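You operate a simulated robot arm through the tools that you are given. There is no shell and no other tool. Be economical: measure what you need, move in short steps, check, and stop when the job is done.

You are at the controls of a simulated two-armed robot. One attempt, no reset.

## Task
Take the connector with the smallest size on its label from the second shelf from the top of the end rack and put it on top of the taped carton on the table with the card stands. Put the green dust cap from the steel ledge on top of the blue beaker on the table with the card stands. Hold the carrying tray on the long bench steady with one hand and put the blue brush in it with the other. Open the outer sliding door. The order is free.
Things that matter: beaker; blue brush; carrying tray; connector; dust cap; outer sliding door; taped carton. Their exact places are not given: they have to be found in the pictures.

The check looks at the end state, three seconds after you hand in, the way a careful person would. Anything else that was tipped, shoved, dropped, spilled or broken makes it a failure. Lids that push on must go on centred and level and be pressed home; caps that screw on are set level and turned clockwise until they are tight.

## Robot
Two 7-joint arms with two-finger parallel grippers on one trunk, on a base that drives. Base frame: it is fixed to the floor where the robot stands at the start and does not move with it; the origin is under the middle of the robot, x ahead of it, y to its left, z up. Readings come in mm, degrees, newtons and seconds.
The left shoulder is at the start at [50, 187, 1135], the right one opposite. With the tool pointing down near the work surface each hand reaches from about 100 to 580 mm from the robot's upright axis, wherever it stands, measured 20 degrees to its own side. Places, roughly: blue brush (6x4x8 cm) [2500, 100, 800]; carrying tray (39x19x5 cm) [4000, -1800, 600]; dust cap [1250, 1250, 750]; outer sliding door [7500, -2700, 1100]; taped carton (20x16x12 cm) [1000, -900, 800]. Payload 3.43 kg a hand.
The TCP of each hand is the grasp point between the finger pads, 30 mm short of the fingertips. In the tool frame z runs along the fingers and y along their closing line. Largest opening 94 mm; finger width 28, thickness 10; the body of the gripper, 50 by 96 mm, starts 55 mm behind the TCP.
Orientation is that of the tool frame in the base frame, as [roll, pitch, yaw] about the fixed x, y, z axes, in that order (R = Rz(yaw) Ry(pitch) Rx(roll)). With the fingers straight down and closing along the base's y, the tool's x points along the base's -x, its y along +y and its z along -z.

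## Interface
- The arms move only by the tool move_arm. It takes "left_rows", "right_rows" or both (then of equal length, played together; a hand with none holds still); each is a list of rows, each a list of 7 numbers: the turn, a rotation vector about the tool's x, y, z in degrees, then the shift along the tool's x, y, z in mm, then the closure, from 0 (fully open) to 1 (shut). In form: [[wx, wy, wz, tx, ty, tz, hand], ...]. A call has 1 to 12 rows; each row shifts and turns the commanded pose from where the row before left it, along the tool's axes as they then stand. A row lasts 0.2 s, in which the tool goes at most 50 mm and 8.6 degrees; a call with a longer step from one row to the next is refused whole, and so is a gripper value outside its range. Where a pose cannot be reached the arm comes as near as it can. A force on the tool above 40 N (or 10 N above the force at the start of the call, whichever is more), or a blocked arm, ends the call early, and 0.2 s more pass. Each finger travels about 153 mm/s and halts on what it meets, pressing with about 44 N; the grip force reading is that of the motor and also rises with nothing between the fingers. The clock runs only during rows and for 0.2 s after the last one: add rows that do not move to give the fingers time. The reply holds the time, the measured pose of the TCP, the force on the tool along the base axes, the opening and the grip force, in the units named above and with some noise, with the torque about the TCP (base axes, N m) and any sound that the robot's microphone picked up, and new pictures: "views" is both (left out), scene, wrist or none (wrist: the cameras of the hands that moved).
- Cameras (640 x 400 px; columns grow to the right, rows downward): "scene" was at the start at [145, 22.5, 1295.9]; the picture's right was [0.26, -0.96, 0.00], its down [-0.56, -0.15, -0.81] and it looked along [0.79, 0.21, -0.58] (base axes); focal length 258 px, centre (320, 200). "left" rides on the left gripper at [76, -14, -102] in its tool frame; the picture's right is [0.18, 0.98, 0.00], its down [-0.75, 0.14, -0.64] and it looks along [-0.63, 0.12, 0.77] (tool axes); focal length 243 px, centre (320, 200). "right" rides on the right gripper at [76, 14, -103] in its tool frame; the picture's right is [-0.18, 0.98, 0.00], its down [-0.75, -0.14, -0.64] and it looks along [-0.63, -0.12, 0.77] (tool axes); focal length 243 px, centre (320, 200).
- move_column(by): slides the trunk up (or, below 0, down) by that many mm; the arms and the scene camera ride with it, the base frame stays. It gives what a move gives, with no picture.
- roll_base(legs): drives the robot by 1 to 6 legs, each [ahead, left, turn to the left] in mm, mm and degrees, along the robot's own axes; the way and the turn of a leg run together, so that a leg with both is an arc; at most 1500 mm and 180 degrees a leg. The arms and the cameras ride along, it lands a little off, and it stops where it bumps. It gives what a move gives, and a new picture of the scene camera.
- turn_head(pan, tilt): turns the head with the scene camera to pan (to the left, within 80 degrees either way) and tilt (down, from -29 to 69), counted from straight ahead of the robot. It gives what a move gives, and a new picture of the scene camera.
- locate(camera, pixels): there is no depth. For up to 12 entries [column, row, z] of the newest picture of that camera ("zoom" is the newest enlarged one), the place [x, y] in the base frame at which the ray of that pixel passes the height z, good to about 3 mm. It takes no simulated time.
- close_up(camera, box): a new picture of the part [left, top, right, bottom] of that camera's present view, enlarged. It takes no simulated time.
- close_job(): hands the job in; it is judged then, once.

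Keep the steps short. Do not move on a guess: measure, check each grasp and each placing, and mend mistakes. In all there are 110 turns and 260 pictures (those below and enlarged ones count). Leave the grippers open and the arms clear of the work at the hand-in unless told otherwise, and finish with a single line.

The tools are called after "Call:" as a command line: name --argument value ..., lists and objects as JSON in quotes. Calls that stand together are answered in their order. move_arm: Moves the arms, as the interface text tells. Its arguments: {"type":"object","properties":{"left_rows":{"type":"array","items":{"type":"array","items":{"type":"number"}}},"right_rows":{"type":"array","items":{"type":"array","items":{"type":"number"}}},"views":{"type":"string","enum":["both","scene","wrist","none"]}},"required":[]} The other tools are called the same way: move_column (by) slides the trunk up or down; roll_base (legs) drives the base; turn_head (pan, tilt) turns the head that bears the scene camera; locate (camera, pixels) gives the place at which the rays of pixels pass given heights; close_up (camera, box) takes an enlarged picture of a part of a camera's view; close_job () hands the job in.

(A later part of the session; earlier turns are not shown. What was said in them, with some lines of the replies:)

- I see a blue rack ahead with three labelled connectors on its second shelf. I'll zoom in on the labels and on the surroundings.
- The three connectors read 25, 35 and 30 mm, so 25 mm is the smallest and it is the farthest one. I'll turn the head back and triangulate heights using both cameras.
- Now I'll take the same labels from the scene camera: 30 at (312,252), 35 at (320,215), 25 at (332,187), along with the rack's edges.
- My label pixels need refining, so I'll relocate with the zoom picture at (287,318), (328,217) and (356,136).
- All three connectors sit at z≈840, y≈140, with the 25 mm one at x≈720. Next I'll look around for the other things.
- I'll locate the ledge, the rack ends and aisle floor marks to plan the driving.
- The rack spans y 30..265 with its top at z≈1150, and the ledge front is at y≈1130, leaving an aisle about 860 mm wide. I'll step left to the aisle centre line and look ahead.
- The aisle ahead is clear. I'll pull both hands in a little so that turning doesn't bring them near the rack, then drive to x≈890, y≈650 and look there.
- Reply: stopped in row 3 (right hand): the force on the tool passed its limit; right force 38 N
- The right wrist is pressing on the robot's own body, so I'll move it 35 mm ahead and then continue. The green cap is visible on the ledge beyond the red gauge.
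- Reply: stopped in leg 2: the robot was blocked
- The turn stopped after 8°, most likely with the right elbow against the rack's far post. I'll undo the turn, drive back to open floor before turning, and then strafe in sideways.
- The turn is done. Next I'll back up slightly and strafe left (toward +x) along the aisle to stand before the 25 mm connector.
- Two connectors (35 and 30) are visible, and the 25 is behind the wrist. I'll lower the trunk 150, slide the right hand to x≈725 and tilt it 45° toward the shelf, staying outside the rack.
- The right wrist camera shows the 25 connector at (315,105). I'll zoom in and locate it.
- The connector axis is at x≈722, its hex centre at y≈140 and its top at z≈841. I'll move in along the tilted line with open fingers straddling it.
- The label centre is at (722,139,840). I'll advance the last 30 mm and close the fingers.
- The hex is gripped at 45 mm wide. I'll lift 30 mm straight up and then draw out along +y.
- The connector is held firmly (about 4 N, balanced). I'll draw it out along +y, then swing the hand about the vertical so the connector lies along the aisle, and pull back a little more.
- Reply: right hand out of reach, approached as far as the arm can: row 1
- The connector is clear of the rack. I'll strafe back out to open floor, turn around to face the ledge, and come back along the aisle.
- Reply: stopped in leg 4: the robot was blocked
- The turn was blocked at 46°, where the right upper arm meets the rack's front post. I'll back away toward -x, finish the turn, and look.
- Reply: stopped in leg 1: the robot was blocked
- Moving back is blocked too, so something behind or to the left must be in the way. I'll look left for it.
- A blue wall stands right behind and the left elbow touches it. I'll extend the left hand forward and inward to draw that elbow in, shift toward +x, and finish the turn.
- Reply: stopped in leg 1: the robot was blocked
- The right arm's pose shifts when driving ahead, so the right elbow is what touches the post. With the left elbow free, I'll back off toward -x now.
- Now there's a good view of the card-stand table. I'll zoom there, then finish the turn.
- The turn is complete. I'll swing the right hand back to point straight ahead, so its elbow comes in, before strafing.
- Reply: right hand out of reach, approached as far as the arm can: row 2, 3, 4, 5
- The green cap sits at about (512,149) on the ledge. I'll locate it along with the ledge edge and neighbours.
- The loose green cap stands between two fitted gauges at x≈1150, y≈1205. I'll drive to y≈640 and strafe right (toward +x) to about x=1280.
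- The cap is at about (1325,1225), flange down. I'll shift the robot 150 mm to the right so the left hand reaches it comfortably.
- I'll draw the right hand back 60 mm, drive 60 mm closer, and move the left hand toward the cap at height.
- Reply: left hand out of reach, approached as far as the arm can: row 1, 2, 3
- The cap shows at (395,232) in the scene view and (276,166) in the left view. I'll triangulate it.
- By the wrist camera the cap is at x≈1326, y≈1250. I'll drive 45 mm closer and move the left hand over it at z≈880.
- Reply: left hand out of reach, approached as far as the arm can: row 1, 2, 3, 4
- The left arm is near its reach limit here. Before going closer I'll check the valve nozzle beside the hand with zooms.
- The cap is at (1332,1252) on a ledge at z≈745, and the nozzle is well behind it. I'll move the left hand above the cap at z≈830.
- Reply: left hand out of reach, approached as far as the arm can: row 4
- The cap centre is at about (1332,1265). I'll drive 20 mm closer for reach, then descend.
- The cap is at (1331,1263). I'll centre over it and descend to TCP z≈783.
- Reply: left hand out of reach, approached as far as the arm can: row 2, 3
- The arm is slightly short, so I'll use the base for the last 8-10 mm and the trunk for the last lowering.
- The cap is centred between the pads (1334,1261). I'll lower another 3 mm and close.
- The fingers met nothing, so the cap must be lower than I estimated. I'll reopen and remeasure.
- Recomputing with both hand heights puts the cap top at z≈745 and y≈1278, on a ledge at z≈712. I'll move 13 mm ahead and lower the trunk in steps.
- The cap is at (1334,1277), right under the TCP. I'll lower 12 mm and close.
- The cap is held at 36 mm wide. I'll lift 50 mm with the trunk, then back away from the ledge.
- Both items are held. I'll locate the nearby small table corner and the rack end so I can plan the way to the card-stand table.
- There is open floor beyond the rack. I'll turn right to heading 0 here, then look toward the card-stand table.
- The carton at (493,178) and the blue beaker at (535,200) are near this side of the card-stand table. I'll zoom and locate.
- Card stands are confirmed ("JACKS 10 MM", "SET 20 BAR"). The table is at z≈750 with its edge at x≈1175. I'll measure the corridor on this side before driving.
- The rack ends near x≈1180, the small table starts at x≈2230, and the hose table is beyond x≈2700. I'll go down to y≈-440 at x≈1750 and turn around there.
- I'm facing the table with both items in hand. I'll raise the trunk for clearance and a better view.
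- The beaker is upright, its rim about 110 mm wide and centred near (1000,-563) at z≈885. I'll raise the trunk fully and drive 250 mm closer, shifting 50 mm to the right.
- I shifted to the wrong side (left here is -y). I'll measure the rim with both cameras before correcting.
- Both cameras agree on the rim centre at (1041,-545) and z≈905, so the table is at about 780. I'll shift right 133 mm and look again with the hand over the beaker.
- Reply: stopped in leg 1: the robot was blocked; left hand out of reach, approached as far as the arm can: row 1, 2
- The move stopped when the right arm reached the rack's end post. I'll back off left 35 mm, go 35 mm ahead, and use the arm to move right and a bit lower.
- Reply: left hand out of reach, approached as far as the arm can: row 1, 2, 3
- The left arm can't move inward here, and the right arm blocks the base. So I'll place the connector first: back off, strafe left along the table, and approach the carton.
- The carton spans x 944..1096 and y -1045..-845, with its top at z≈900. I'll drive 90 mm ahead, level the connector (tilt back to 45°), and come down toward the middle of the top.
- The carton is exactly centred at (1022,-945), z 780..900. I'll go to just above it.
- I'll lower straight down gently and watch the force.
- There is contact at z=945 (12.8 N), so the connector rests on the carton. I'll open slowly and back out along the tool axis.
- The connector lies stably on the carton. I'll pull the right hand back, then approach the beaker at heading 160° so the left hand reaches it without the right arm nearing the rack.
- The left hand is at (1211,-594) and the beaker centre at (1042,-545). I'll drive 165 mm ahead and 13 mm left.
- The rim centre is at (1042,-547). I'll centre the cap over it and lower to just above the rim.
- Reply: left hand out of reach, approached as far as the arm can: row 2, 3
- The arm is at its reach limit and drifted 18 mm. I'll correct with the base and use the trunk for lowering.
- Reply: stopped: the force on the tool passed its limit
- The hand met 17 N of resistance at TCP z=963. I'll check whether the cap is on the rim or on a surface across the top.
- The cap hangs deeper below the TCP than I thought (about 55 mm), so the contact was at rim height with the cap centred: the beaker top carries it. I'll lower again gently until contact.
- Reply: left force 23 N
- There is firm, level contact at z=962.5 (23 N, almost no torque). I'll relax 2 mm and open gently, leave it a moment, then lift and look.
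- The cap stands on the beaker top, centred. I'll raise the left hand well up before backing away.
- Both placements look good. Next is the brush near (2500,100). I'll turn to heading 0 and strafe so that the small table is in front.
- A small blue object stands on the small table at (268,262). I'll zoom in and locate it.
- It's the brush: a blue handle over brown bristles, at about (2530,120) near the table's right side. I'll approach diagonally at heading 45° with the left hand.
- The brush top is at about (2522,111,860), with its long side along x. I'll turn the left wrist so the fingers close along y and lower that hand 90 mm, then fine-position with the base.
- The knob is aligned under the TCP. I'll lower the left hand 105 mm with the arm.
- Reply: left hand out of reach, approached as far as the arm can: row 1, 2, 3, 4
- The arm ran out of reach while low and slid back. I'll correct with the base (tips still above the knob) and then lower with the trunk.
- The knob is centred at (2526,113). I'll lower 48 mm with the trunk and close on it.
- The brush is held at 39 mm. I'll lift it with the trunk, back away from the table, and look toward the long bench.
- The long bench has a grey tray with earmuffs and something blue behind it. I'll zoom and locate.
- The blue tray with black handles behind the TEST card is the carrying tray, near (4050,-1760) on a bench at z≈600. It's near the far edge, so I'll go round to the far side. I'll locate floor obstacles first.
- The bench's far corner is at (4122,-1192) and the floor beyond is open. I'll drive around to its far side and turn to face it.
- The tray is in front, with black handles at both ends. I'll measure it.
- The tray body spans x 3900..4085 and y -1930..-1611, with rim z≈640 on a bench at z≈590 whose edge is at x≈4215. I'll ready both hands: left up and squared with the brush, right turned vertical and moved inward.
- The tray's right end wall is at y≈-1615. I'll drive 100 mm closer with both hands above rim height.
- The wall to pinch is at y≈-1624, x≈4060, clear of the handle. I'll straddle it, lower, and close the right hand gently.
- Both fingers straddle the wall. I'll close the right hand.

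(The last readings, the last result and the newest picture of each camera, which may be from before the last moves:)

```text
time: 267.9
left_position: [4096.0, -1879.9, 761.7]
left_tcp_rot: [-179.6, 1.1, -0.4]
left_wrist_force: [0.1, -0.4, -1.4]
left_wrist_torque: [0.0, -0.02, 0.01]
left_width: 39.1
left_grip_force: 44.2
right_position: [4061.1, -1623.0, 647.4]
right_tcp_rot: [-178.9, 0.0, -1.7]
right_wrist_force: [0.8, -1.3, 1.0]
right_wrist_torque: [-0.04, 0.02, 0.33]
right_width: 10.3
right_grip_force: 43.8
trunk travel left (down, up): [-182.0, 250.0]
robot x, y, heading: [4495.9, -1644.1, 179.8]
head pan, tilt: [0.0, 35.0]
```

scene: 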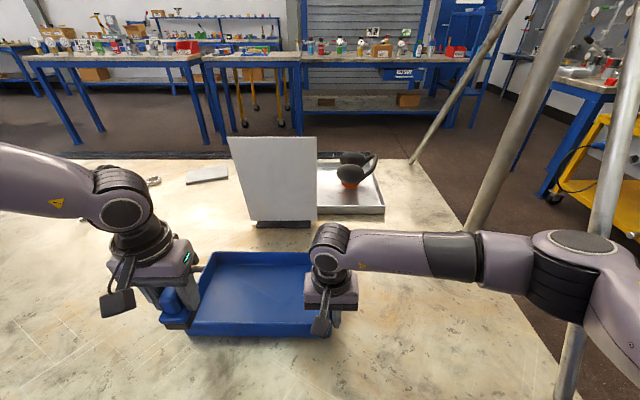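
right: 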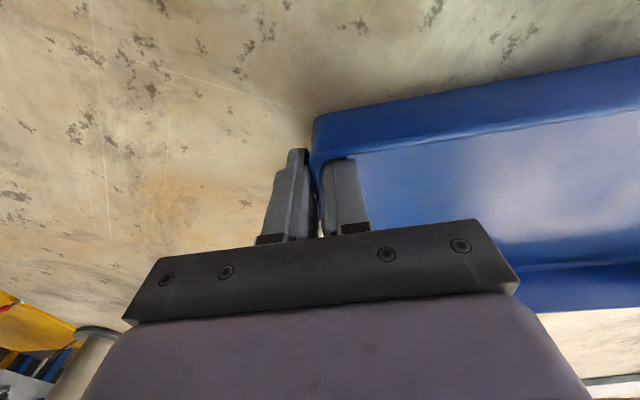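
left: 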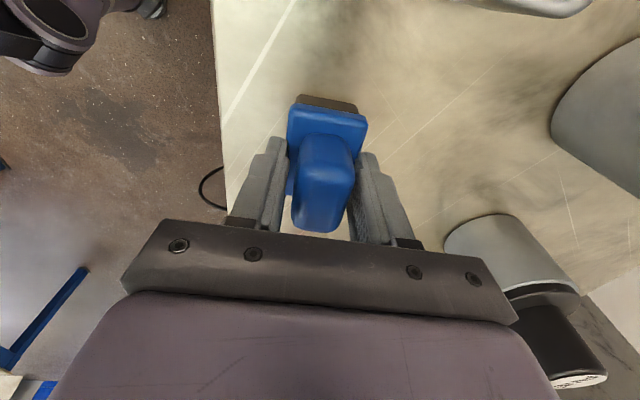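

The tray wall is held, but the left arm can't lower the brush that far forward at this trunk height. I'll let go, raise both hands 100 mm, lower the trunk 100 mm, and come 40 mm closer, so the right hand regrips the same spot.

Call:
move_arm --right_rows '[[0, 0, 0, 0, 0, 0, 0.6], [0, 0, 0, 0, 0, 0, 0], [0, 0, 0, 0, 0, 0, 0], [0, 0, 0, 0, 0, -25, 0], [0, 0, 0, 0, 0, -25, 0], [0, 0, 0, 20, 0, -25, 0], [0, 0, 0, 20, 0, -25, 0], [0, 0, 0, 0, 0, 0, 0]]' --left_rows '[[0, 0, 0, 0, 0, 0, 1], [0, 0, 0, 0, 0, 0, 1], [0, 0, 0, 0, 0, 0, 1], [0, 0, 0, 0, 0, -25, 1], [0, 0, 0, 0, 0, -25, 1], [0, 0, 0, 0, 0, -25, 1], [0, 0, 0, 0, 0, -25, 1], [0, 0, 0, 0, 0, 0, 1]]' --views "none"

Call:
roll_base --legs '[[42, 0, 0]]'

Call:
move_column --by -60

Call:
close_up --camera "right" --box '[160, 0, 480, 240]'

Call:
close_up --camera "left" --box '[0, 0, 640, 400]'

```text
time: 269.7
left_position: [4098.5, -1880.4, 863.6]
left_tcp_rot: [-179.5, 1.1, -0.2]
left_wrist_force: [0.1, 0.6, -0.5]
left_wrist_torque: [0.0, 0.03, 0.01]
left_width: 39.0
left_grip_force: 44.4
right_position: [4102.5, -1625.8, 746.9]
right_tcp_rot: [-179.0, 0.1, -1.6]
right_wrist_force: [0.4, 0.6, 0.5]
right_wrist_torque: [0.0, 0.0, 0.0]
right_width: 94.1
right_grip_force: 0.1
trunk travel left (down, up): [-182.0, 250.0]
robot x, y, heading: [4495.2, -1644.9, 179.5]
head pan, tilt: [0.0, 35.0]
```

```text
time: 270.6
left_position: [4057.9, -1880.7, 863.1]
left_tcp_rot: [-179.4, 1.1, -0.3]
left_wrist_force: [0.4, 0.3, -0.5]
left_wrist_torque: [0.0, -0.01, 0.01]
left_width: 39.1
left_grip_force: 43.9
right_position: [4062.4, -1626.2, 745.8]
right_tcp_rot: [-179.0, 0.1, -1.6]
right_wrist_force: [0.0, -0.1, 0.0]
right_wrist_torque: [-0.01, -0.02, -0.03]
right_width: 94.0
right_grip_force: 0.0
trunk travel left (down, up): [-182.0, 250.0]
robot x, y, heading: [4455.3, -1647.5, 179.9]
head pan, tilt: [0.0, 35.0]
```

scene: 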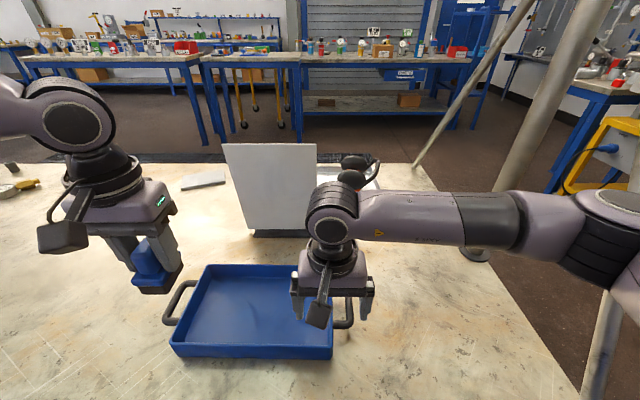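

```text
time: 271.6
left_position: [4059.4, -1879.4, 803.7]
left_tcp_rot: [-179.5, 1.0, -0.3]
left_wrist_force: [-0.4, 0.1, -0.3]
left_wrist_torque: [0.0, 0.03, 0.02]
left_width: 38.8
left_grip_force: 44.1
right_position: [4062.3, -1626.1, 685.8]
right_tcp_rot: [-179.0, 0.1, -1.6]
right_wrist_force: [-0.1, -0.4, 0.9]
right_wrist_torque: [0.0, 0.02, -0.03]
right_width: 94.1
right_grip_force: 0.0
trunk travel left (down, up): [-122.0, 310.0]
robot x, y, heading: [4453.4, -1645.0, 180.0]
head pan, tilt: [0.0, 35.0]
```

```text
1.67 times, centred on (320, 120) of right
```

zoom: 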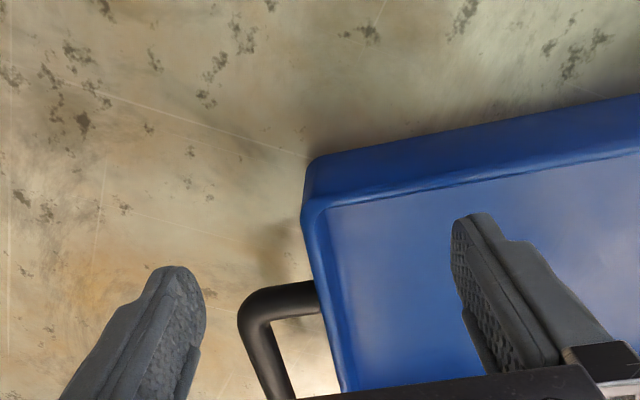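

```text
1.00 times, centred on (320, 200) of left
```

zoom: 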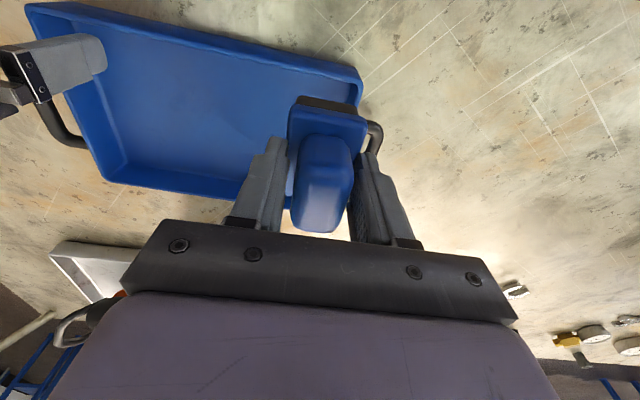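

Everything is aligned over the same wall spot. I'll lower the trunk 39 mm, close the right hand on the wall, and move the left hand with the brush inward over the tray.

Call:
move_column --by -39

Call:
move_arm --right_rows '[[0, 0, 0, 0, 0, 0, 0.5], [0, 0, 0, 0, 0, 0, 0.8], [0, 0, 0, 0, 0, 0, 1], [0, 0, 0, 0, 0, 0, 1], [0, 0, 0, 0, 0, 0, 1], [0, 0, 0, 0, 0, 0, 1]]' --left_rows '[[0, 0, 0, 0, 0, 0, 1], [0, 0, 0, 0, 0, 0, 1], [0, 0, 0, -15, -15, 0, 1], [0, 0, 0, -15, -15, 0, 1], [0, 0, 0, -15, -15, 0, 1], [0, 0, 0, 0, 0, 0, 1]]' --views "both"

```text
time: 272.4
left_position: [4059.2, -1880.2, 763.9]
left_tcp_rot: [-179.5, 1.2, -0.3]
left_wrist_force: [0.0, -0.7, -0.7]
left_wrist_torque: [-0.02, 0.0, -0.03]
left_width: 39.1
left_grip_force: 44.2
right_position: [4061.6, -1625.4, 646.9]
right_tcp_rot: [-179.0, 0.1, -1.6]
right_wrist_force: [0.7, -0.3, 0.8]
right_wrist_torque: [0.0, -0.04, 0.0]
right_width: 93.9
right_grip_force: 0.0
trunk travel left (down, up): [-83.0, 349.0]
robot x, y, heading: [4455.9, -1643.2, 179.5]
head pan, tilt: [0.0, 35.0]
```

```text
time: 273.8
left_position: [4012.3, -1833.9, 765.8]
left_tcp_rot: [-179.7, 1.1, -0.3]
left_wrist_force: [-0.5, 0.1, -1.6]
left_wrist_torque: [0.01, 0.01, -0.01]
left_width: 39.1
left_grip_force: 44.0
right_position: [4061.1, -1625.3, 647.5]
right_tcp_rot: [-179.0, 0.2, -1.6]
right_wrist_force: [-0.4, -0.3, 1.3]
right_wrist_torque: [-0.04, 0.0, 0.14]
right_width: 10.0
right_grip_force: 44.5
trunk travel left (down, up): [-83.0, 349.0]
robot x, y, heading: [4454.5, -1645.6, 179.9]
head pan, tilt: [0.0, 35.0]
```

scene: 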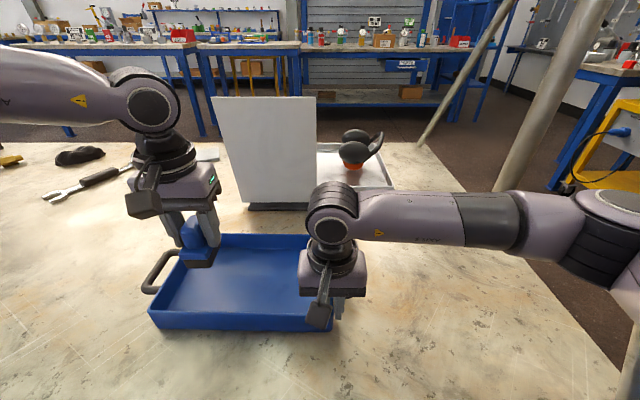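
right: 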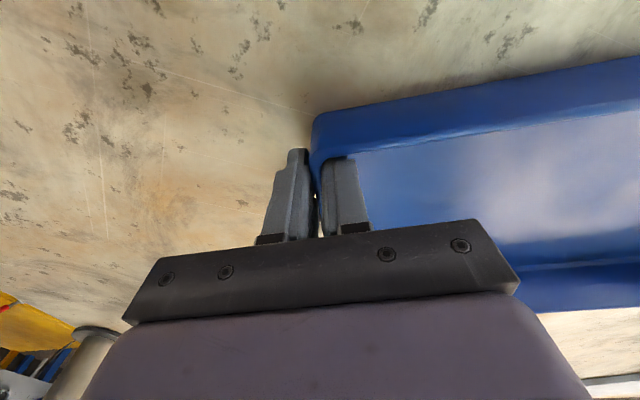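
left: 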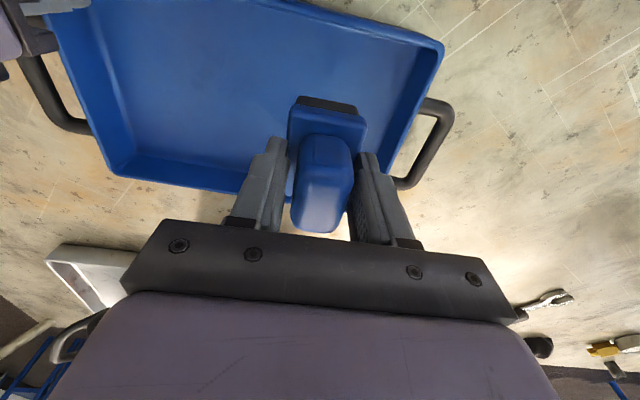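

The brush is over the tray at (4006,-1834). I'll lower it while the right hand holds the tray.

Call:
move_arm --left_rows '[[0, 0, 0, 0, 0, 20, 1], [0, 0, 0, 0, 0, 20, 1], [0, 0, 0, 0, 0, 20, 1], [0, 0, 0, 0, 0, 20, 1], [0, 0, 0, 0, 0, 3, 1], [0, 0, 0, 0, 0, 0, 1]]' --right_rows '[[0, 0, 0, 0, 0, 0, 1], [0, 0, 0, 0, 0, 0, 1], [0, 0, 0, 0, 0, 0, 1], [0, 0, 0, 0, 0, 0, 1], [0, 0, 0, 0, 0, 0, 1], [0, 0, 0, 0, 0, 0, 1]]' --views "none"

Call:
move_arm --left_rows '[[0, 0, 0, 0, 0, 2, 1], [0, 0, 0, 0, 0, 2, 1], [0, 0, 0, 0, 0, 2, 1], [0, 0, 0, 0, 0, 0, 1]]' --right_rows '[[0, 0, 0, 0, 0, 0, 1], [0, 0, 0, 0, 0, 0, 1], [0, 0, 0, 0, 0, 0, 1], [0, 0, 0, 0, 0, 0, 1]]' --views "wrist"

```text
time: 275.2
left_position: [4011.1, -1834.3, 682.7]
left_tcp_rot: [-179.5, 1.1, -0.3]
left_wrist_force: [-0.2, -0.1, -0.8]
left_wrist_torque: [-0.03, -0.05, 0.0]
left_width: 38.9
left_grip_force: 43.8
right_position: [4060.9, -1625.4, 647.0]
right_tcp_rot: [-179.0, 0.1, -1.6]
right_wrist_force: [0.8, -1.4, 1.6]
right_wrist_torque: [-0.07, -0.06, 0.11]
right_width: 9.9
right_grip_force: 43.4
trunk travel left (down, up): [-83.0, 349.0]
robot x, y, heading: [4455.1, -1645.6, 179.9]
head pan, tilt: [0.0, 35.0]
```

```text
time: 276.2
left_position: [4011.0, -1833.5, 677.1]
left_tcp_rot: [-179.6, 1.1, -0.4]
left_wrist_force: [0.3, 0.0, -0.3]
left_wrist_torque: [-0.03, 0.0, -0.02]
left_width: 38.8
left_grip_force: 44.4
right_position: [4062.2, -1625.2, 646.5]
right_tcp_rot: [-178.9, 0.1, -1.6]
right_wrist_force: [1.4, -1.1, 1.4]
right_wrist_torque: [-0.06, -0.1, 0.11]
right_width: 10.0
right_grip_force: 44.1
trunk travel left (down, up): [-83.0, 349.0]
robot x, y, heading: [4457.8, -1645.4, 179.8]
head pan, tilt: [0.0, 35.0]
```

right: 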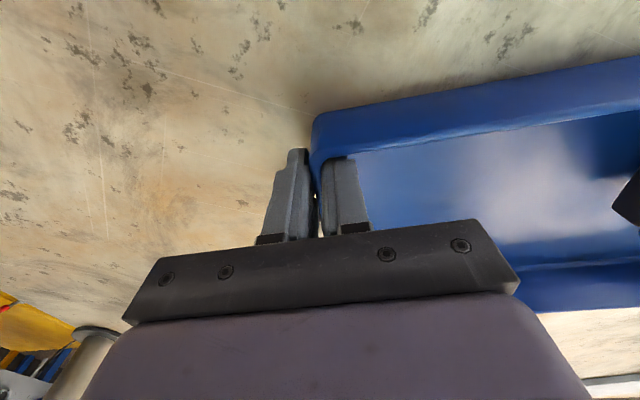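
left: 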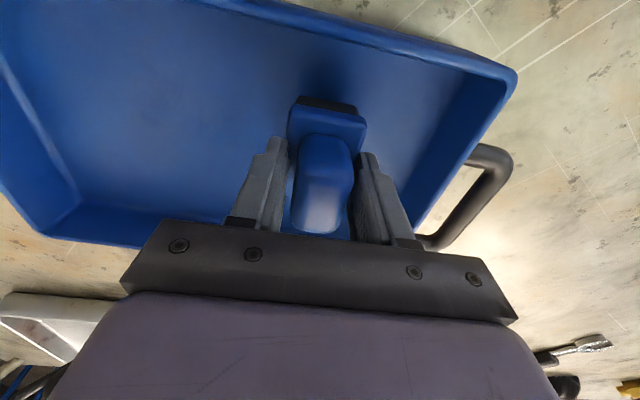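

No contact yet at 677. I'll continue lowering in small steps.

Call:
move_arm --left_rows '[[0, 0, 0, 0, 0, 2, 1], [0, 0, 0, 0, 0, 2, 1], [0, 0, 0, 0, 0, 0, 1]]' --right_rows '[[0, 0, 0, 0, 0, 0, 1], [0, 0, 0, 0, 0, 0, 1], [0, 0, 0, 0, 0, 0, 1]]' --views "none"

Call:
move_arm --left_rows '[[0, 0, 0, 0, 0, 2, 1], [0, 0, 0, 0, 0, 2, 1], [0, 0, 0, 0, 0, 0, 1]]' --right_rows '[[0, 0, 0, 0, 0, 0, 1], [0, 0, 0, 0, 0, 0, 1], [0, 0, 0, 0, 0, 0, 1]]' --views "none"

```text
time: 277.0
left_position: [4011.3, -1832.8, 671.8]
left_tcp_rot: [-179.5, 1.1, -0.4]
left_wrist_force: [0.5, 0.4, -1.1]
left_wrist_torque: [-0.01, 0.0, 0.02]
left_width: 38.9
left_grip_force: 44.1
right_position: [4060.4, -1625.4, 646.9]
right_tcp_rot: [-179.0, 0.2, -1.6]
right_wrist_force: [0.0, -1.0, 1.4]
right_wrist_torque: [-0.07, -0.02, 0.11]
right_width: 10.3
right_grip_force: 43.8
trunk travel left (down, up): [-83.0, 349.0]
robot x, y, heading: [4455.7, -1645.2, 179.8]
head pan, tilt: [0.0, 35.0]
```

```text
time: 277.8
left_position: [4010.9, -1834.3, 668.9]
left_tcp_rot: [-179.6, 1.1, -0.2]
left_wrist_force: [-0.4, 0.4, -0.7]
left_wrist_torque: [0.01, 0.02, -0.03]
left_width: 39.0
left_grip_force: 43.9
right_position: [4061.5, -1624.8, 646.9]
right_tcp_rot: [-179.0, 0.0, -1.6]
right_wrist_force: [1.1, -0.5, 1.8]
right_wrist_torque: [-0.05, 0.03, 0.13]
right_width: 10.1
right_grip_force: 43.9
trunk travel left (down, up): [-83.0, 349.0]
robot x, y, heading: [4455.5, -1644.1, 179.9]
head pan, tilt: [0.0, 35.0]
```

Call:
move_arm --left_rows '[[0, 0, 0, 0, 0, 2, 1], [0, 0, 0, 0, 0, 2, 1], [0, 0, 0, 0, 0, 1, 1], [0, 0, 0, 0, 0, 0, 1]]' --right_rows '[[0, 0, 0, 0, 0, 0, 1], [0, 0, 0, 0, 0, 0, 1], [0, 0, 0, 0, 0, 0, 1], [0, 0, 0, 0, 0, 0, 1]]' --views "none"

Call:
move_arm --left_rows '[[0, 0, 0, 0, 0, 2, 1], [0, 0, 0, 0, 0, 2, 1], [0, 0, 0, 0, 0, 0, 1]]' --right_rows '[[0, 0, 0, 0, 0, 0, 1], [0, 0, 0, 0, 0, 0, 1], [0, 0, 0, 0, 0, 0, 1]]' --views "none"

Call:
close_up --camera "scene" --box '[130, 190, 370, 350]'

```text
time: 278.8
left_position: [4011.7, -1833.4, 665.4]
left_tcp_rot: [-179.5, 1.3, -0.4]
left_wrist_force: [3.9, -1.2, 29.1]
left_wrist_torque: [-0.3, -1.01, -0.07]
left_width: 39.2
left_grip_force: 44.2
right_position: [4061.6, -1624.6, 647.6]
right_tcp_rot: [-179.2, 0.1, -1.6]
right_wrist_force: [-1.5, -5.7, -6.5]
right_wrist_torque: [-0.05, -0.13, 0.01]
right_width: 10.2
right_grip_force: 44.1
trunk travel left (down, up): [-83.0, 349.0]
robot x, y, heading: [4456.5, -1641.5, 179.4]
head pan, tilt: [0.0, 35.0]
```

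```text
time: 279.2
left_position: [4010.1, -1832.6, 664.8]
left_tcp_rot: [-179.5, 1.5, -0.2]
left_wrist_force: [2.7, -2.0, 8.8]
left_wrist_torque: [-0.14, -0.19, -0.03]
left_width: 38.9
left_grip_force: 44.8
right_position: [4062.2, -1625.6, 646.8]
right_tcp_rot: [-179.0, 0.2, -1.6]
right_wrist_force: [1.5, 3.8, 4.3]
right_wrist_torque: [-0.02, 0.2, -0.02]
right_width: 10.0
right_grip_force: 44.1
trunk travel left (down, up): [-83.0, 349.0]
robot x, y, heading: [4453.3, -1646.9, 179.8]
head pan, tilt: [0.0, 35.0]
stopped in row 2 (left hand): the force on the tool passed its limit (the readings are from after the stop); the commanded pose is now the measured one
```

```text
2.50 times, centred on (250, 270) of scene
```

zoom: 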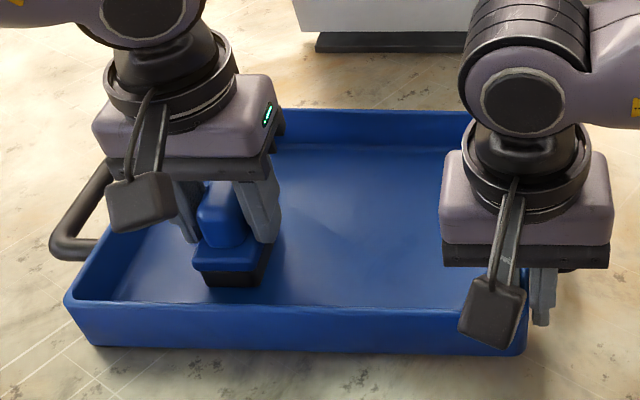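

The brush stands on the tray floor. I'll open the left hand and lift it away while the right still holds, then release the right and raise it too.

Call:
move_arm --left_rows '[[0, 0, 0, 0, 0, 0, 0.5], [0, 0, 0, 0, 0, 0, 0.3], [0, 0, 0, 0, 0, 0, 0], [0, 0, 0, 0, 0, 0, 0], [0, 0, 0, 0, 0, -20, 0], [0, 0, 0, 0, 0, -30, 0], [0, 0, 0, 0, 0, -30, 0], [0, 0, 0, 0, 0, -30, 0], [0, 0, 0, 0, 0, 0, 0]]' --right_rows '[[0, 0, 0, 0, 0, 0, 1], [0, 0, 0, 0, 0, 0, 1], [0, 0, 0, 0, 0, 0, 1], [0, 0, 0, 0, 0, 0, 1], [0, 0, 0, 0, 0, 0, 1], [0, 0, 0, 0, 0, 0, 1], [0, 0, 0, 0, 0, 0, 1], [0, 0, 0, 0, 0, 0, 1], [0, 0, 0, 0, 0, 0, 1]]' --views "none"

Call:
move_arm --right_rows '[[0, 0, 0, 0, 0, 0, 0.8], [0, 0, 0, 0, 0, 0, 0.4], [0, 0, 0, 0, 0, 0, 0], [0, 0, 0, 0, 0, 0, 0], [0, 0, 0, 0, 0, -25, 0], [0, 0, 0, 0, 0, -30, 0], [0, 0, 0, 0, 0, -30, 0], [0, 0, 0, 0, 0, 0, 0]]' --views "scene"

Call:
move_column --by 200

Call:
roll_base --legs '[[-500, 0, 0]]'

```text
time: 281.2
left_position: [4013.3, -1835.6, 773.2]
left_tcp_rot: [-179.4, 1.4, -0.3]
left_wrist_force: [-0.2, -0.5, -0.4]
left_wrist_torque: [0.0, -0.04, 0.02]
left_width: 94.0
left_grip_force: 0.0
right_position: [4061.6, -1625.6, 646.4]
right_tcp_rot: [-179.0, 0.1, -1.6]
right_wrist_force: [-0.2, 1.6, 17.8]
right_wrist_torque: [-0.06, -0.16, -0.02]
right_width: 10.0
right_grip_force: 43.9
trunk travel left (down, up): [-83.0, 349.0]
robot x, y, heading: [4457.8, -1641.5, 179.9]
head pan, tilt: [0.0, 35.0]
```

```text
time: 283.0
left_position: [4012.9, -1835.6, 773.7]
left_tcp_rot: [-179.4, 1.3, -0.2]
left_wrist_force: [0.5, -0.5, -0.4]
left_wrist_torque: [0.01, 0.0, -0.02]
left_width: 94.3
left_grip_force: 0.2
right_position: [4062.0, -1627.6, 730.8]
right_tcp_rot: [-178.9, 0.0, -1.6]
right_wrist_force: [-0.3, 0.1, -0.5]
right_wrist_torque: [0.02, -0.01, -0.01]
right_width: 93.9
right_grip_force: 0.1
trunk travel left (down, up): [-83.0, 349.0]
robot x, y, heading: [4453.0, -1643.4, 179.8]
head pan, tilt: [0.0, 35.0]
```

scene: 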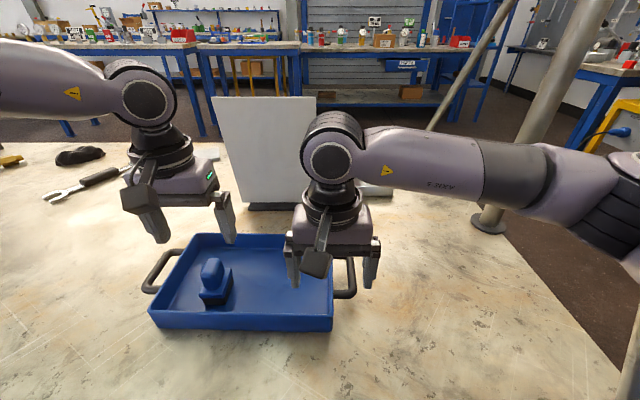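

```text
time: 285.2
left_position: [4014.3, -1835.8, 973.2]
left_tcp_rot: [-179.4, 1.4, -0.3]
left_wrist_force: [0.0, 0.7, 0.1]
left_wrist_torque: [0.04, -0.03, 0.01]
left_width: 94.2
left_grip_force: 0.0
right_position: [4061.8, -1628.1, 931.1]
right_tcp_rot: [-179.0, 0.0, -1.6]
right_wrist_force: [-0.1, 0.6, -0.9]
right_wrist_torque: [-0.03, 0.03, 0.01]
right_width: 94.2
right_grip_force: 0.1
trunk travel left (down, up): [-283.0, 149.0]
robot x, y, heading: [4454.0, -1643.7, 179.8]
head pan, tilt: [0.0, 35.0]
```

```text
time: 288.2
left_position: [4518.0, -1836.6, 973.8]
left_tcp_rot: [-179.4, 1.3, -0.1]
left_wrist_force: [0.2, -0.1, -0.1]
left_wrist_torque: [0.02, 0.03, -0.04]
left_width: 94.2
left_grip_force: 0.1
right_position: [4565.0, -1629.4, 931.1]
right_tcp_rot: [-179.0, 0.0, -1.4]
right_wrist_force: [-0.2, -0.2, 0.5]
right_wrist_torque: [0.01, -0.02, 0.0]
right_width: 93.7
right_grip_force: 0.2
trunk travel left (down, up): [-283.0, 149.0]
robot x, y, heading: [4959.2, -1643.1, -180.0]
head pan, tilt: [0.0, 35.0]
```

scene: 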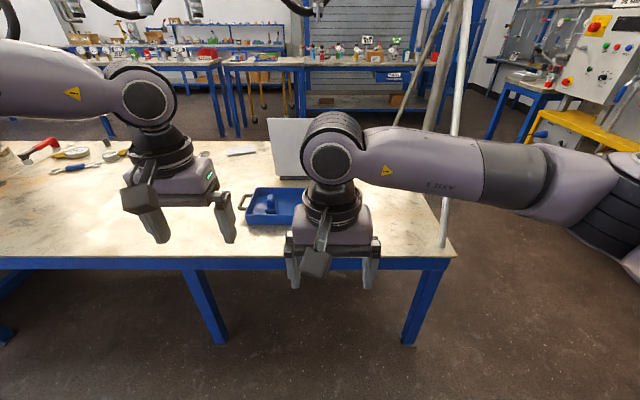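

The brush stands in the tray. Now for the outer sliding door near (7500,-2700,1100). I'll turn toward it and look.

Call:
roll_base --legs '[[-250, 0, 0], [0, 0, 90], [0, 0, 70]]'

Call:
turn_head --pan 0 --tilt 12

```text
time: 296.9
left_position: [5687.9, -1612.3, 974.9]
left_tcp_rot: [-179.4, 1.3, 160.2]
left_wrist_force: [0.5, -0.5, -0.1]
left_wrist_torque: [0.01, -0.02, 0.0]
left_width: 93.9
left_grip_force: 0.1
right_position: [5572.8, -1790.9, 930.8]
right_tcp_rot: [-179.0, 0.0, 158.8]
right_wrist_force: [0.4, 0.3, 0.3]
right_wrist_torque: [0.0, -0.01, 0.04]
right_width: 94.2
right_grip_force: 0.0
trunk travel left (down, up): [-283.0, 149.0]
robot x, y, heading: [5205.0, -1642.1, -19.8]
head pan, tilt: [0.0, 35.0]
```

scene: 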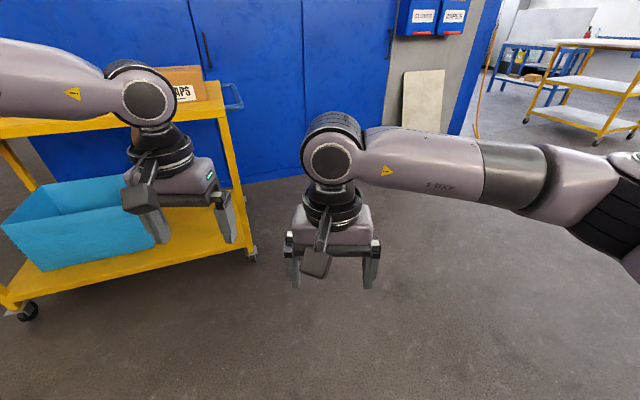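

```text
time: 297.7
left_position: [5688.1, -1613.0, 974.7]
left_tcp_rot: [-179.4, 1.3, 160.2]
left_wrist_force: [-0.4, 0.0, -0.4]
left_wrist_torque: [0.03, 0.0, 0.01]
left_width: 93.8
left_grip_force: 0.1
right_position: [5573.5, -1791.1, 930.6]
right_tcp_rot: [-179.0, 0.0, 158.7]
right_wrist_force: [0.5, 0.0, -0.2]
right_wrist_torque: [-0.01, -0.02, 0.0]
right_width: 93.8
right_grip_force: 0.2
trunk travel left (down, up): [-283.0, 149.0]
robot x, y, heading: [5207.6, -1644.0, -19.6]
head pan, tilt: [0.0, 12.0]
```

scene: 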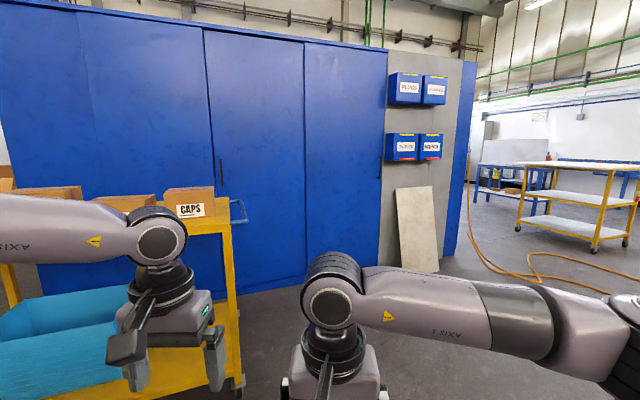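

The blue wall seems to be a cabinet with sliding doors. I'll zoom in on the panels and handles.

Call:
close_up --camera "scene" --box '[60, 20, 480, 290]'

Call:
locate --camera "scene" --pixels '[[240, 292, 0], [305, 283, 0], [375, 270, 0], [440, 270, 0], [245, 395, 0], [221, 165, 1100], [379, 165, 1100]]'

```text
1.48 times, centred on (270, 155) of scene
```

zoom: 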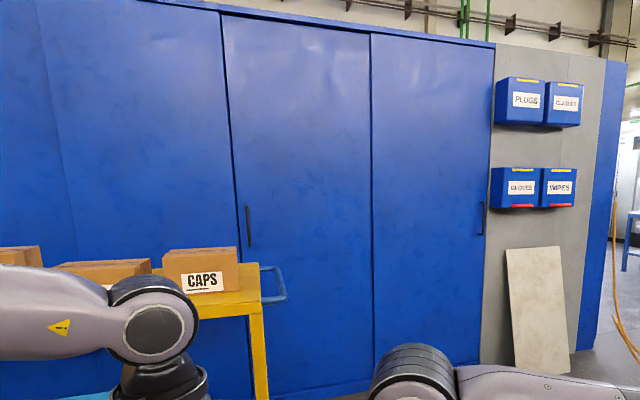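

```text
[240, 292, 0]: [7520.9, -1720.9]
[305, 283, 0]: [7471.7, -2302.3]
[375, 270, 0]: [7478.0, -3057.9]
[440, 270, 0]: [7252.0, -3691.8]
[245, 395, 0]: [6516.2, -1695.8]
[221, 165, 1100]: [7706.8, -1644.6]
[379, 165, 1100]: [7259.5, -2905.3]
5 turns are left
```

Only a few turns are left, so I'll combine steps. The outer door is the panel at y -2302..-3058, with its vertical bar handle near (7470,-3035,1080). I'll point the right hand forward, pull the left back, raise the trunk, turn to heading 0 and drive in front of the handle.

Call:
move_arm --right_rows '[[0, -8.2, 0, -14.8, 0, 2.1, 0], [0, -8.2, 0, -14.4, 0, 4.2, 0], [0, -8.2, 0, -13.6, 0, 6.2, 0], [0, -8.2, 0, -12.6, 0, 8.1, 0], [0, -8.2, 0, -11.3, 0, 9.8, 0], [0, -8.2, 0, -9.8, 0, 11.4, 0], [0, -8.2, 0, -8.1, 0, 12.6, 0], [0, -8.2, 0, -6.2, 0, 13.7, 0], [0, -8.2, 0, -4.2, 0, 14.4, 0], [0, -8.2, 0, -2.1, 0, 14.8, 0], [0, -8, 0, 0, 0, 15, 0], [0, 0, 0, 0, 0, 0, 0]]' --left_rows '[[0, 0, 0, 13, 0, 0, 0], [0, 0, 0, 13, 0, 0, 0], [0, 0, 0, 13, 0, 0, 0], [0, 0, 0, 13, 0, 0, 0], [0, 0, 0, 13, 0, 0, 0], [0, 0, 0, 13, 0, 0, 0], [0, 0, 0, 13, 0, 0, 0], [0, 0, 0, 13, 0, 0, 0], [0, 0, 0, 13, 0, 0, 0], [0, 0, 0, 13, 0, 0, 0], [0, 0, 0, 0, 0, 0, 0], [0, 0, 0, 0, 0, 0, 0]]' --views "none"

Call:
move_column --by 145

Call:
roll_base --legs '[[0, 0, 19.7], [0, -1375, 0], [1000, 0, 0], [560, 0, 0]]'

Call:
turn_head --pan -5 --tilt 22

Call:
close_up --camera "right" --box '[0, 0, 640, 400]'

Call:
close_up --camera "scene" --box '[240, 60, 440, 200]'

```text
time: 300.3
left_position: [5565.6, -1568.1, 969.6]
left_tcp_rot: [-179.4, 1.3, 160.2]
left_wrist_force: [0.3, -0.4, -0.4]
left_wrist_torque: [0.03, 0.04, 0.03]
left_width: 93.8
left_grip_force: 0.0
right_position: [5726.1, -1851.5, 906.4]
right_tcp_rot: [-81.7, 89.1, -102.8]
right_wrist_force: [0.4, -0.9, -0.6]
right_wrist_torque: [-0.05, -0.02, 0.0]
right_width: 94.3
right_grip_force: 0.1
trunk travel left (down, up): [-283.0, 149.0]
robot x, y, heading: [5207.3, -1644.5, -19.7]
head pan, tilt: [0.0, 12.0]
```

```text
time: 302.0
left_position: [5566.1, -1567.6, 1115.4]
left_tcp_rot: [-179.4, 1.3, 160.2]
left_wrist_force: [0.6, -0.9, -0.1]
left_wrist_torque: [0.0, 0.0, 0.03]
left_width: 94.1
left_grip_force: 0.1
right_position: [5725.8, -1850.2, 1050.6]
right_tcp_rot: [-90.1, 89.0, -111.3]
right_wrist_force: [0.5, 0.6, -0.1]
right_wrist_torque: [-0.02, 0.03, 0.0]
right_width: 94.2
right_grip_force: 0.1
trunk travel left (down, up): [-428.0, 4.0]
robot x, y, heading: [5205.1, -1641.6, -19.8]
head pan, tilt: [0.0, 12.0]
```

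```text
time: 317.6
left_position: [7071.7, -2818.0, 1115.6]
left_tcp_rot: [-179.4, 1.3, -179.4]
left_wrist_force: [-0.2, 0.1, -0.6]
left_wrist_torque: [-0.05, 0.02, 0.02]
left_width: 94.0
left_grip_force: 0.1
right_position: [7321.1, -3027.4, 1051.6]
right_tcp_rot: [-90.7, 89.0, -91.4]
right_wrist_force: [0.9, -0.2, 0.0]
right_wrist_torque: [0.01, 0.0, -0.01]
right_width: 93.9
right_grip_force: 0.1
trunk travel left (down, up): [-428.0, 4.0]
robot x, y, heading: [6763.7, -3015.9, 1.1]
head pan, tilt: [0.0, 12.0]
```

scene: 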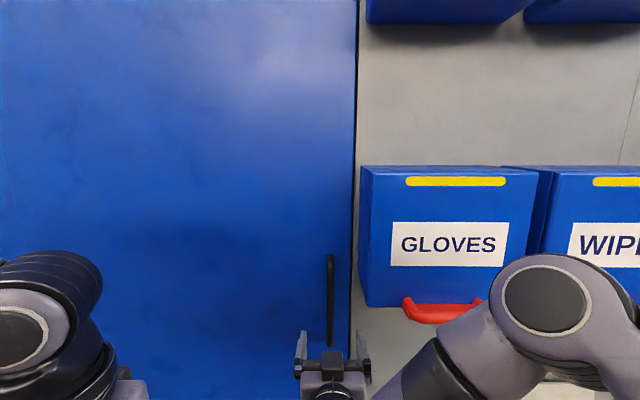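

```text
time: 318.3
left_position: [7071.3, -2817.6, 1114.9]
left_tcp_rot: [-179.4, 1.3, -179.3]
left_wrist_force: [0.1, 0.2, 1.1]
left_wrist_torque: [0.0, -0.02, -0.01]
left_width: 93.9
left_grip_force: 0.0
right_position: [7319.9, -3026.7, 1052.3]
right_tcp_rot: [-89.0, 89.0, -89.9]
right_wrist_force: [0.2, -0.3, -0.6]
right_wrist_torque: [0.01, 0.03, -0.06]
right_width: 94.1
right_grip_force: 0.0
trunk travel left (down, up): [-428.0, 4.0]
robot x, y, heading: [6767.8, -3013.1, 0.8]
head pan, tilt: [-5.0, 22.0]
```

scene: 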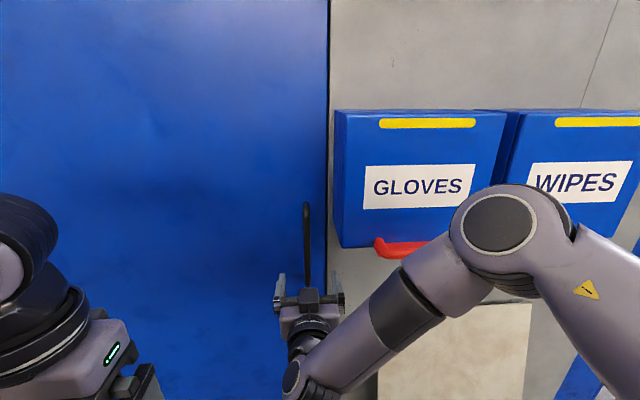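

```text
1.00 times, centred on (320, 200) of right
```

zoom: 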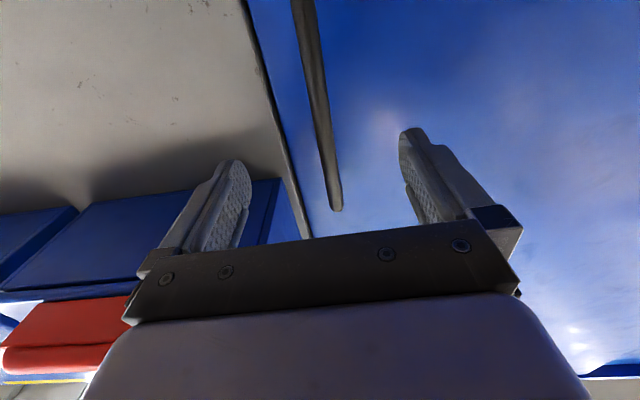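

```text
2.86 times, centred on (340, 130) of scene
4 turns are left
```

zoom: 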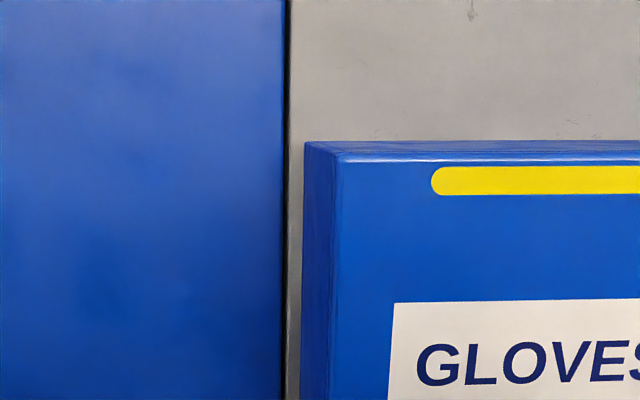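

The handle bar is between the open fingers (bar at about x=7419, y≈-3029, with its top end at z≈1159). I'll drive 80 mm in, close on the bar, and strafe left to slide the door.

Call:
roll_base --legs '[[80, 0, 0]]'

Call:
move_arm --right_rows '[[0, 0, 0, 0, 0, 0, 0.5], [0, 0, 0, 0, 0, 0, 1], [0, 0, 0, 0, 0, 0, 1], [0, 0, 0, 0, 0, 0, 1], [0, 0, 0, 0, 0, 0, 1]]' --views "wrist"

Call:
roll_base --legs '[[4, 300, 0]]'

Call:
roll_base --legs '[[5, 340, 0]]'

Call:
turn_head --pan -20 --tilt 20

Call:
close_up --camera "right" --box '[0, 0, 640, 400]'

```text
time: 319.3
left_position: [7153.4, -2816.7, 1114.8]
left_tcp_rot: [-179.3, 1.3, -179.5]
left_wrist_force: [-0.2, -0.4, -1.0]
left_wrist_torque: [0.02, 0.04, 0.02]
left_width: 93.9
left_grip_force: 0.0
right_position: [7401.9, -3025.9, 1050.4]
right_tcp_rot: [-92.7, 89.0, -93.5]
right_wrist_force: [0.1, -0.1, -0.1]
right_wrist_torque: [-0.01, 0.01, -0.02]
right_width: 94.0
right_grip_force: 0.0
trunk travel left (down, up): [-428.0, 4.0]
robot x, y, heading: [6842.3, -3010.4, 0.4]
head pan, tilt: [-5.0, 22.0]
```

scene: 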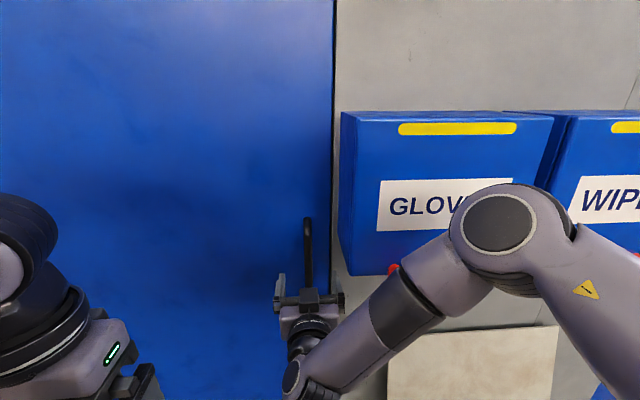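

```text
time: 320.5
left_position: [7153.0, -2818.1, 1116.0]
left_tcp_rot: [-179.5, 1.4, -179.5]
left_wrist_force: [0.9, 0.2, 0.4]
left_wrist_torque: [0.02, 0.0, 0.0]
left_width: 94.1
left_grip_force: 0.0
right_position: [7400.5, -3026.6, 1053.0]
right_tcp_rot: [-89.4, 89.2, -90.2]
right_wrist_force: [-3.0, -2.3, -0.2]
right_wrist_torque: [1.4, -0.08, -0.06]
right_width: 15.7
right_grip_force: 44.4
trunk travel left (down, up): [-428.0, 4.0]
robot x, y, heading: [6846.8, -3010.7, 0.5]
head pan, tilt: [-5.0, 22.0]
```

right: 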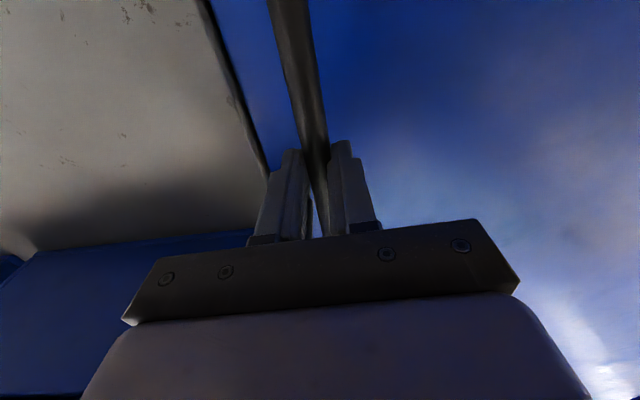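

```text
time: 322.6
left_position: [7152.3, -2517.5, 1114.3]
left_tcp_rot: [-179.6, 1.4, -179.3]
left_wrist_force: [-0.9, 0.3, 0.2]
left_wrist_torque: [0.01, 0.02, 0.01]
left_width: 94.0
left_grip_force: 0.0
right_position: [7401.8, -2728.4, 1052.3]
right_tcp_rot: [-90.9, 89.0, -91.8]
right_wrist_force: [-0.3, -3.2, 3.0]
right_wrist_torque: [1.36, 0.66, 0.15]
right_width: 16.0
right_grip_force: 44.8
trunk travel left (down, up): [-428.0, 4.0]
robot x, y, heading: [6842.1, -2710.3, 0.8]
head pan, tilt: [-5.0, 22.0]
```

scene: 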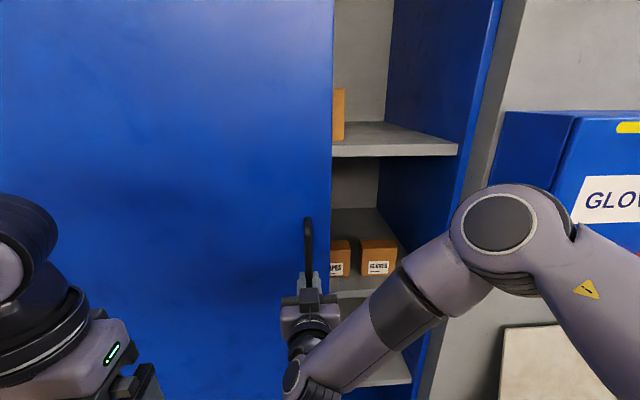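

```text
time: 324.9
left_position: [7150.4, -2175.7, 1114.8]
left_tcp_rot: [-179.5, 1.4, -179.3]
left_wrist_force: [0.7, 0.7, 0.3]
left_wrist_torque: [0.03, 0.01, 0.01]
left_width: 94.0
left_grip_force: 0.1
right_position: [7402.4, -2396.8, 1052.3]
right_tcp_rot: [-83.6, 89.2, -86.3]
right_wrist_force: [-9.4, -4.5, 2.3]
right_wrist_torque: [1.47, -0.32, -0.37]
right_width: 15.9
right_grip_force: 44.5
trunk travel left (down, up): [-428.0, 4.0]
robot x, y, heading: [6841.0, -2371.8, 0.9]
head pan, tilt: [-5.0, 22.0]
stopped in leg 1: the force on the tool passed its limit (the readings are from after the stop); the commanded pose is now the measured one
```

scene: 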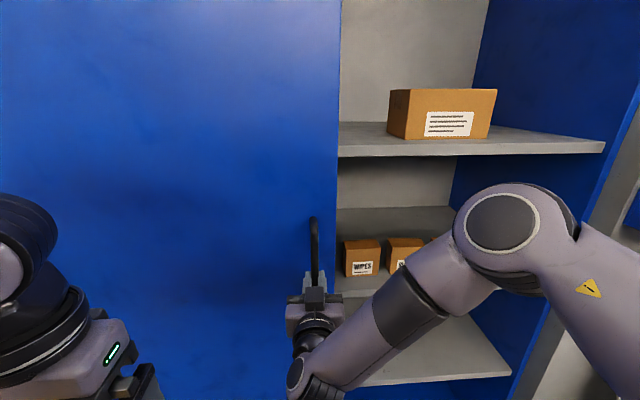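

```text
time: 325.6
left_position: [7148.8, -2176.8, 1116.5]
left_tcp_rot: [-179.5, 1.5, -179.2]
left_wrist_force: [-0.6, -0.4, -0.1]
left_wrist_torque: [0.0, -0.01, 0.01]
left_width: 94.2
left_grip_force: 0.0
right_position: [7403.1, -2396.6, 1051.4]
right_tcp_rot: [-84.8, 88.9, -87.4]
right_wrist_force: [-12.2, -9.5, 3.8]
right_wrist_torque: [1.31, -0.1, -0.18]
right_width: 16.0
right_grip_force: 45.1
trunk travel left (down, up): [-428.0, 4.0]
robot x, y, heading: [6842.3, -2375.2, 1.0]
head pan, tilt: [-20.0, 20.0]
```

scene: 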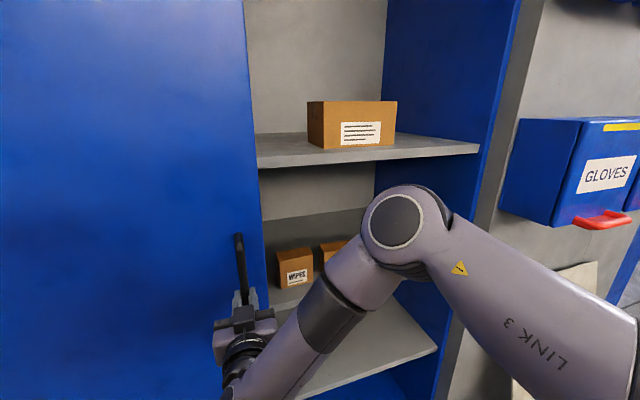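

```text
1.00 times, centred on (320, 200) of right
3 turns are left
```

zoom: 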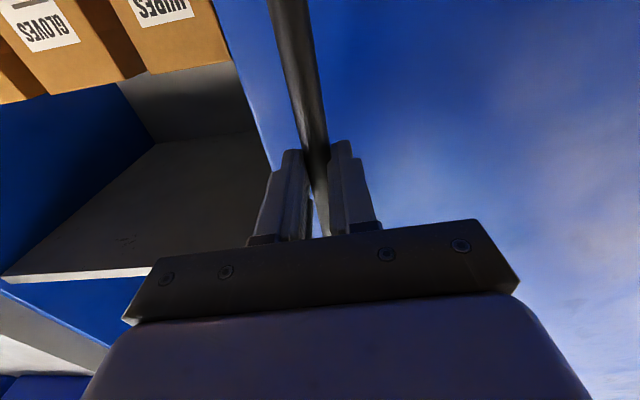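

The door slid 630 mm and came to its stop. I'll open the fingers, back straight off, and check.

Call:
move_arm --right_rows '[[0, 0, 0, 0, 0, 0, 0.7], [0, 0, 0, 0, 0, 0, 0.3], [0, 0, 0, 0, 0, 0, 0], [0, 0, 0, 0, 0, 0, 0], [0, 0, 0, 0, 0, -20, 0], [0, 0, 0, 0, 0, -30, 0], [0, 0, 0, 0, 0, 0, 0]]' --views "none"

Call:
roll_base --legs '[[-120, 0, 0], [-200, -250, 0]]'

Call:
turn_head --pan 10 --tilt 10

```text
time: 327.2
left_position: [7150.0, -2176.3, 1115.6]
left_tcp_rot: [-179.3, 1.3, -179.3]
left_wrist_force: [0.2, -0.4, 0.1]
left_wrist_torque: [0.01, 0.01, 0.01]
left_width: 94.0
left_grip_force: 0.1
right_position: [7352.5, -2393.9, 1048.3]
right_tcp_rot: [-91.0, 88.9, -93.6]
right_wrist_force: [0.3, -0.2, -0.6]
right_wrist_torque: [0.01, -0.04, 0.03]
right_width: 94.0
right_grip_force: 0.2
trunk travel left (down, up): [-428.0, 4.0]
robot x, y, heading: [6841.3, -2371.5, 1.0]
head pan, tilt: [-20.0, 20.0]
```

```text
time: 330.2
left_position: [6835.4, -2424.0, 1115.5]
left_tcp_rot: [-179.4, 1.4, -179.2]
left_wrist_force: [-0.1, -0.2, -0.3]
left_wrist_torque: [0.01, -0.01, -0.03]
left_width: 94.1
left_grip_force: 0.2
right_position: [7037.6, -2642.1, 1049.7]
right_tcp_rot: [-89.8, 89.0, -92.2]
right_wrist_force: [-0.6, 0.7, -0.4]
right_wrist_torque: [0.03, 0.0, 0.03]
right_width: 94.1
right_grip_force: 0.0
trunk travel left (down, up): [-428.0, 4.0]
robot x, y, heading: [6525.6, -2622.2, 1.1]
head pan, tilt: [-20.0, 20.0]
```

scene: 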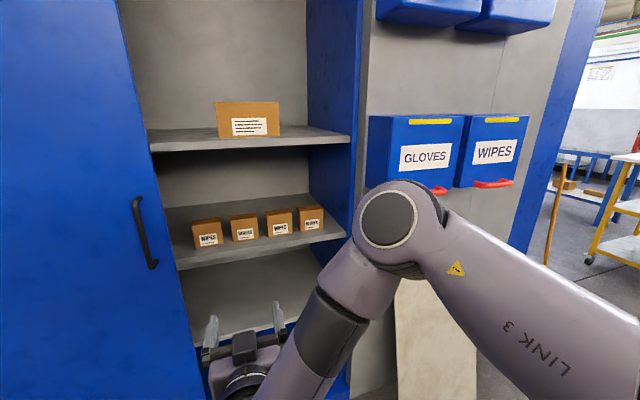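

```text
time: 331.1
left_position: [6835.6, -2423.8, 1115.3]
left_tcp_rot: [-179.4, 1.3, -179.1]
left_wrist_force: [-0.4, -0.9, -0.5]
left_wrist_torque: [0.02, -0.01, -0.01]
left_width: 93.8
left_grip_force: 0.1
right_position: [7037.1, -2641.0, 1048.9]
right_tcp_rot: [-90.8, 88.9, -93.2]
right_wrist_force: [0.1, -0.4, 0.4]
right_wrist_torque: [0.03, -0.01, -0.02]
right_width: 94.1
right_grip_force: 0.1
trunk travel left (down, up): [-428.0, 4.0]
robot x, y, heading: [6529.2, -2621.4, 0.9]
head pan, tilt: [10.0, 10.0]
2 turns are left
```

scene: 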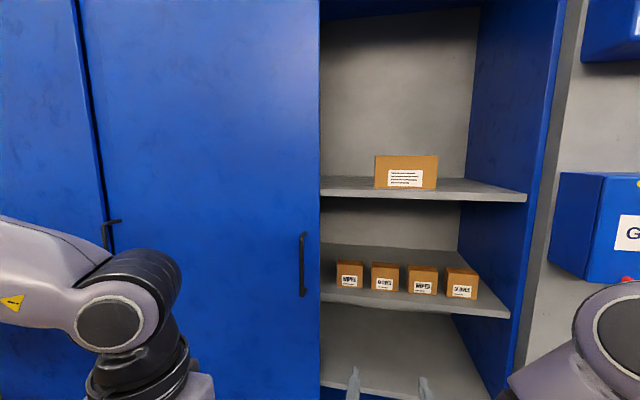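

The outer door is open against its stop, both grippers are open, and the arms are clear. I'll hand in now.

Call:
close_job

```text
The job is handed in.
```

The 25 mm connector is on the taped carton, the green dust cap is on the blue beaker, the brush is in the carrying tray (held with the other hand while placing it), and the outer sliding door is open; along the way the robot bumped the rack posts and the blue wall a few times, I saw nothing disturbed but did not go back to check the rack top, and the job is handed in.
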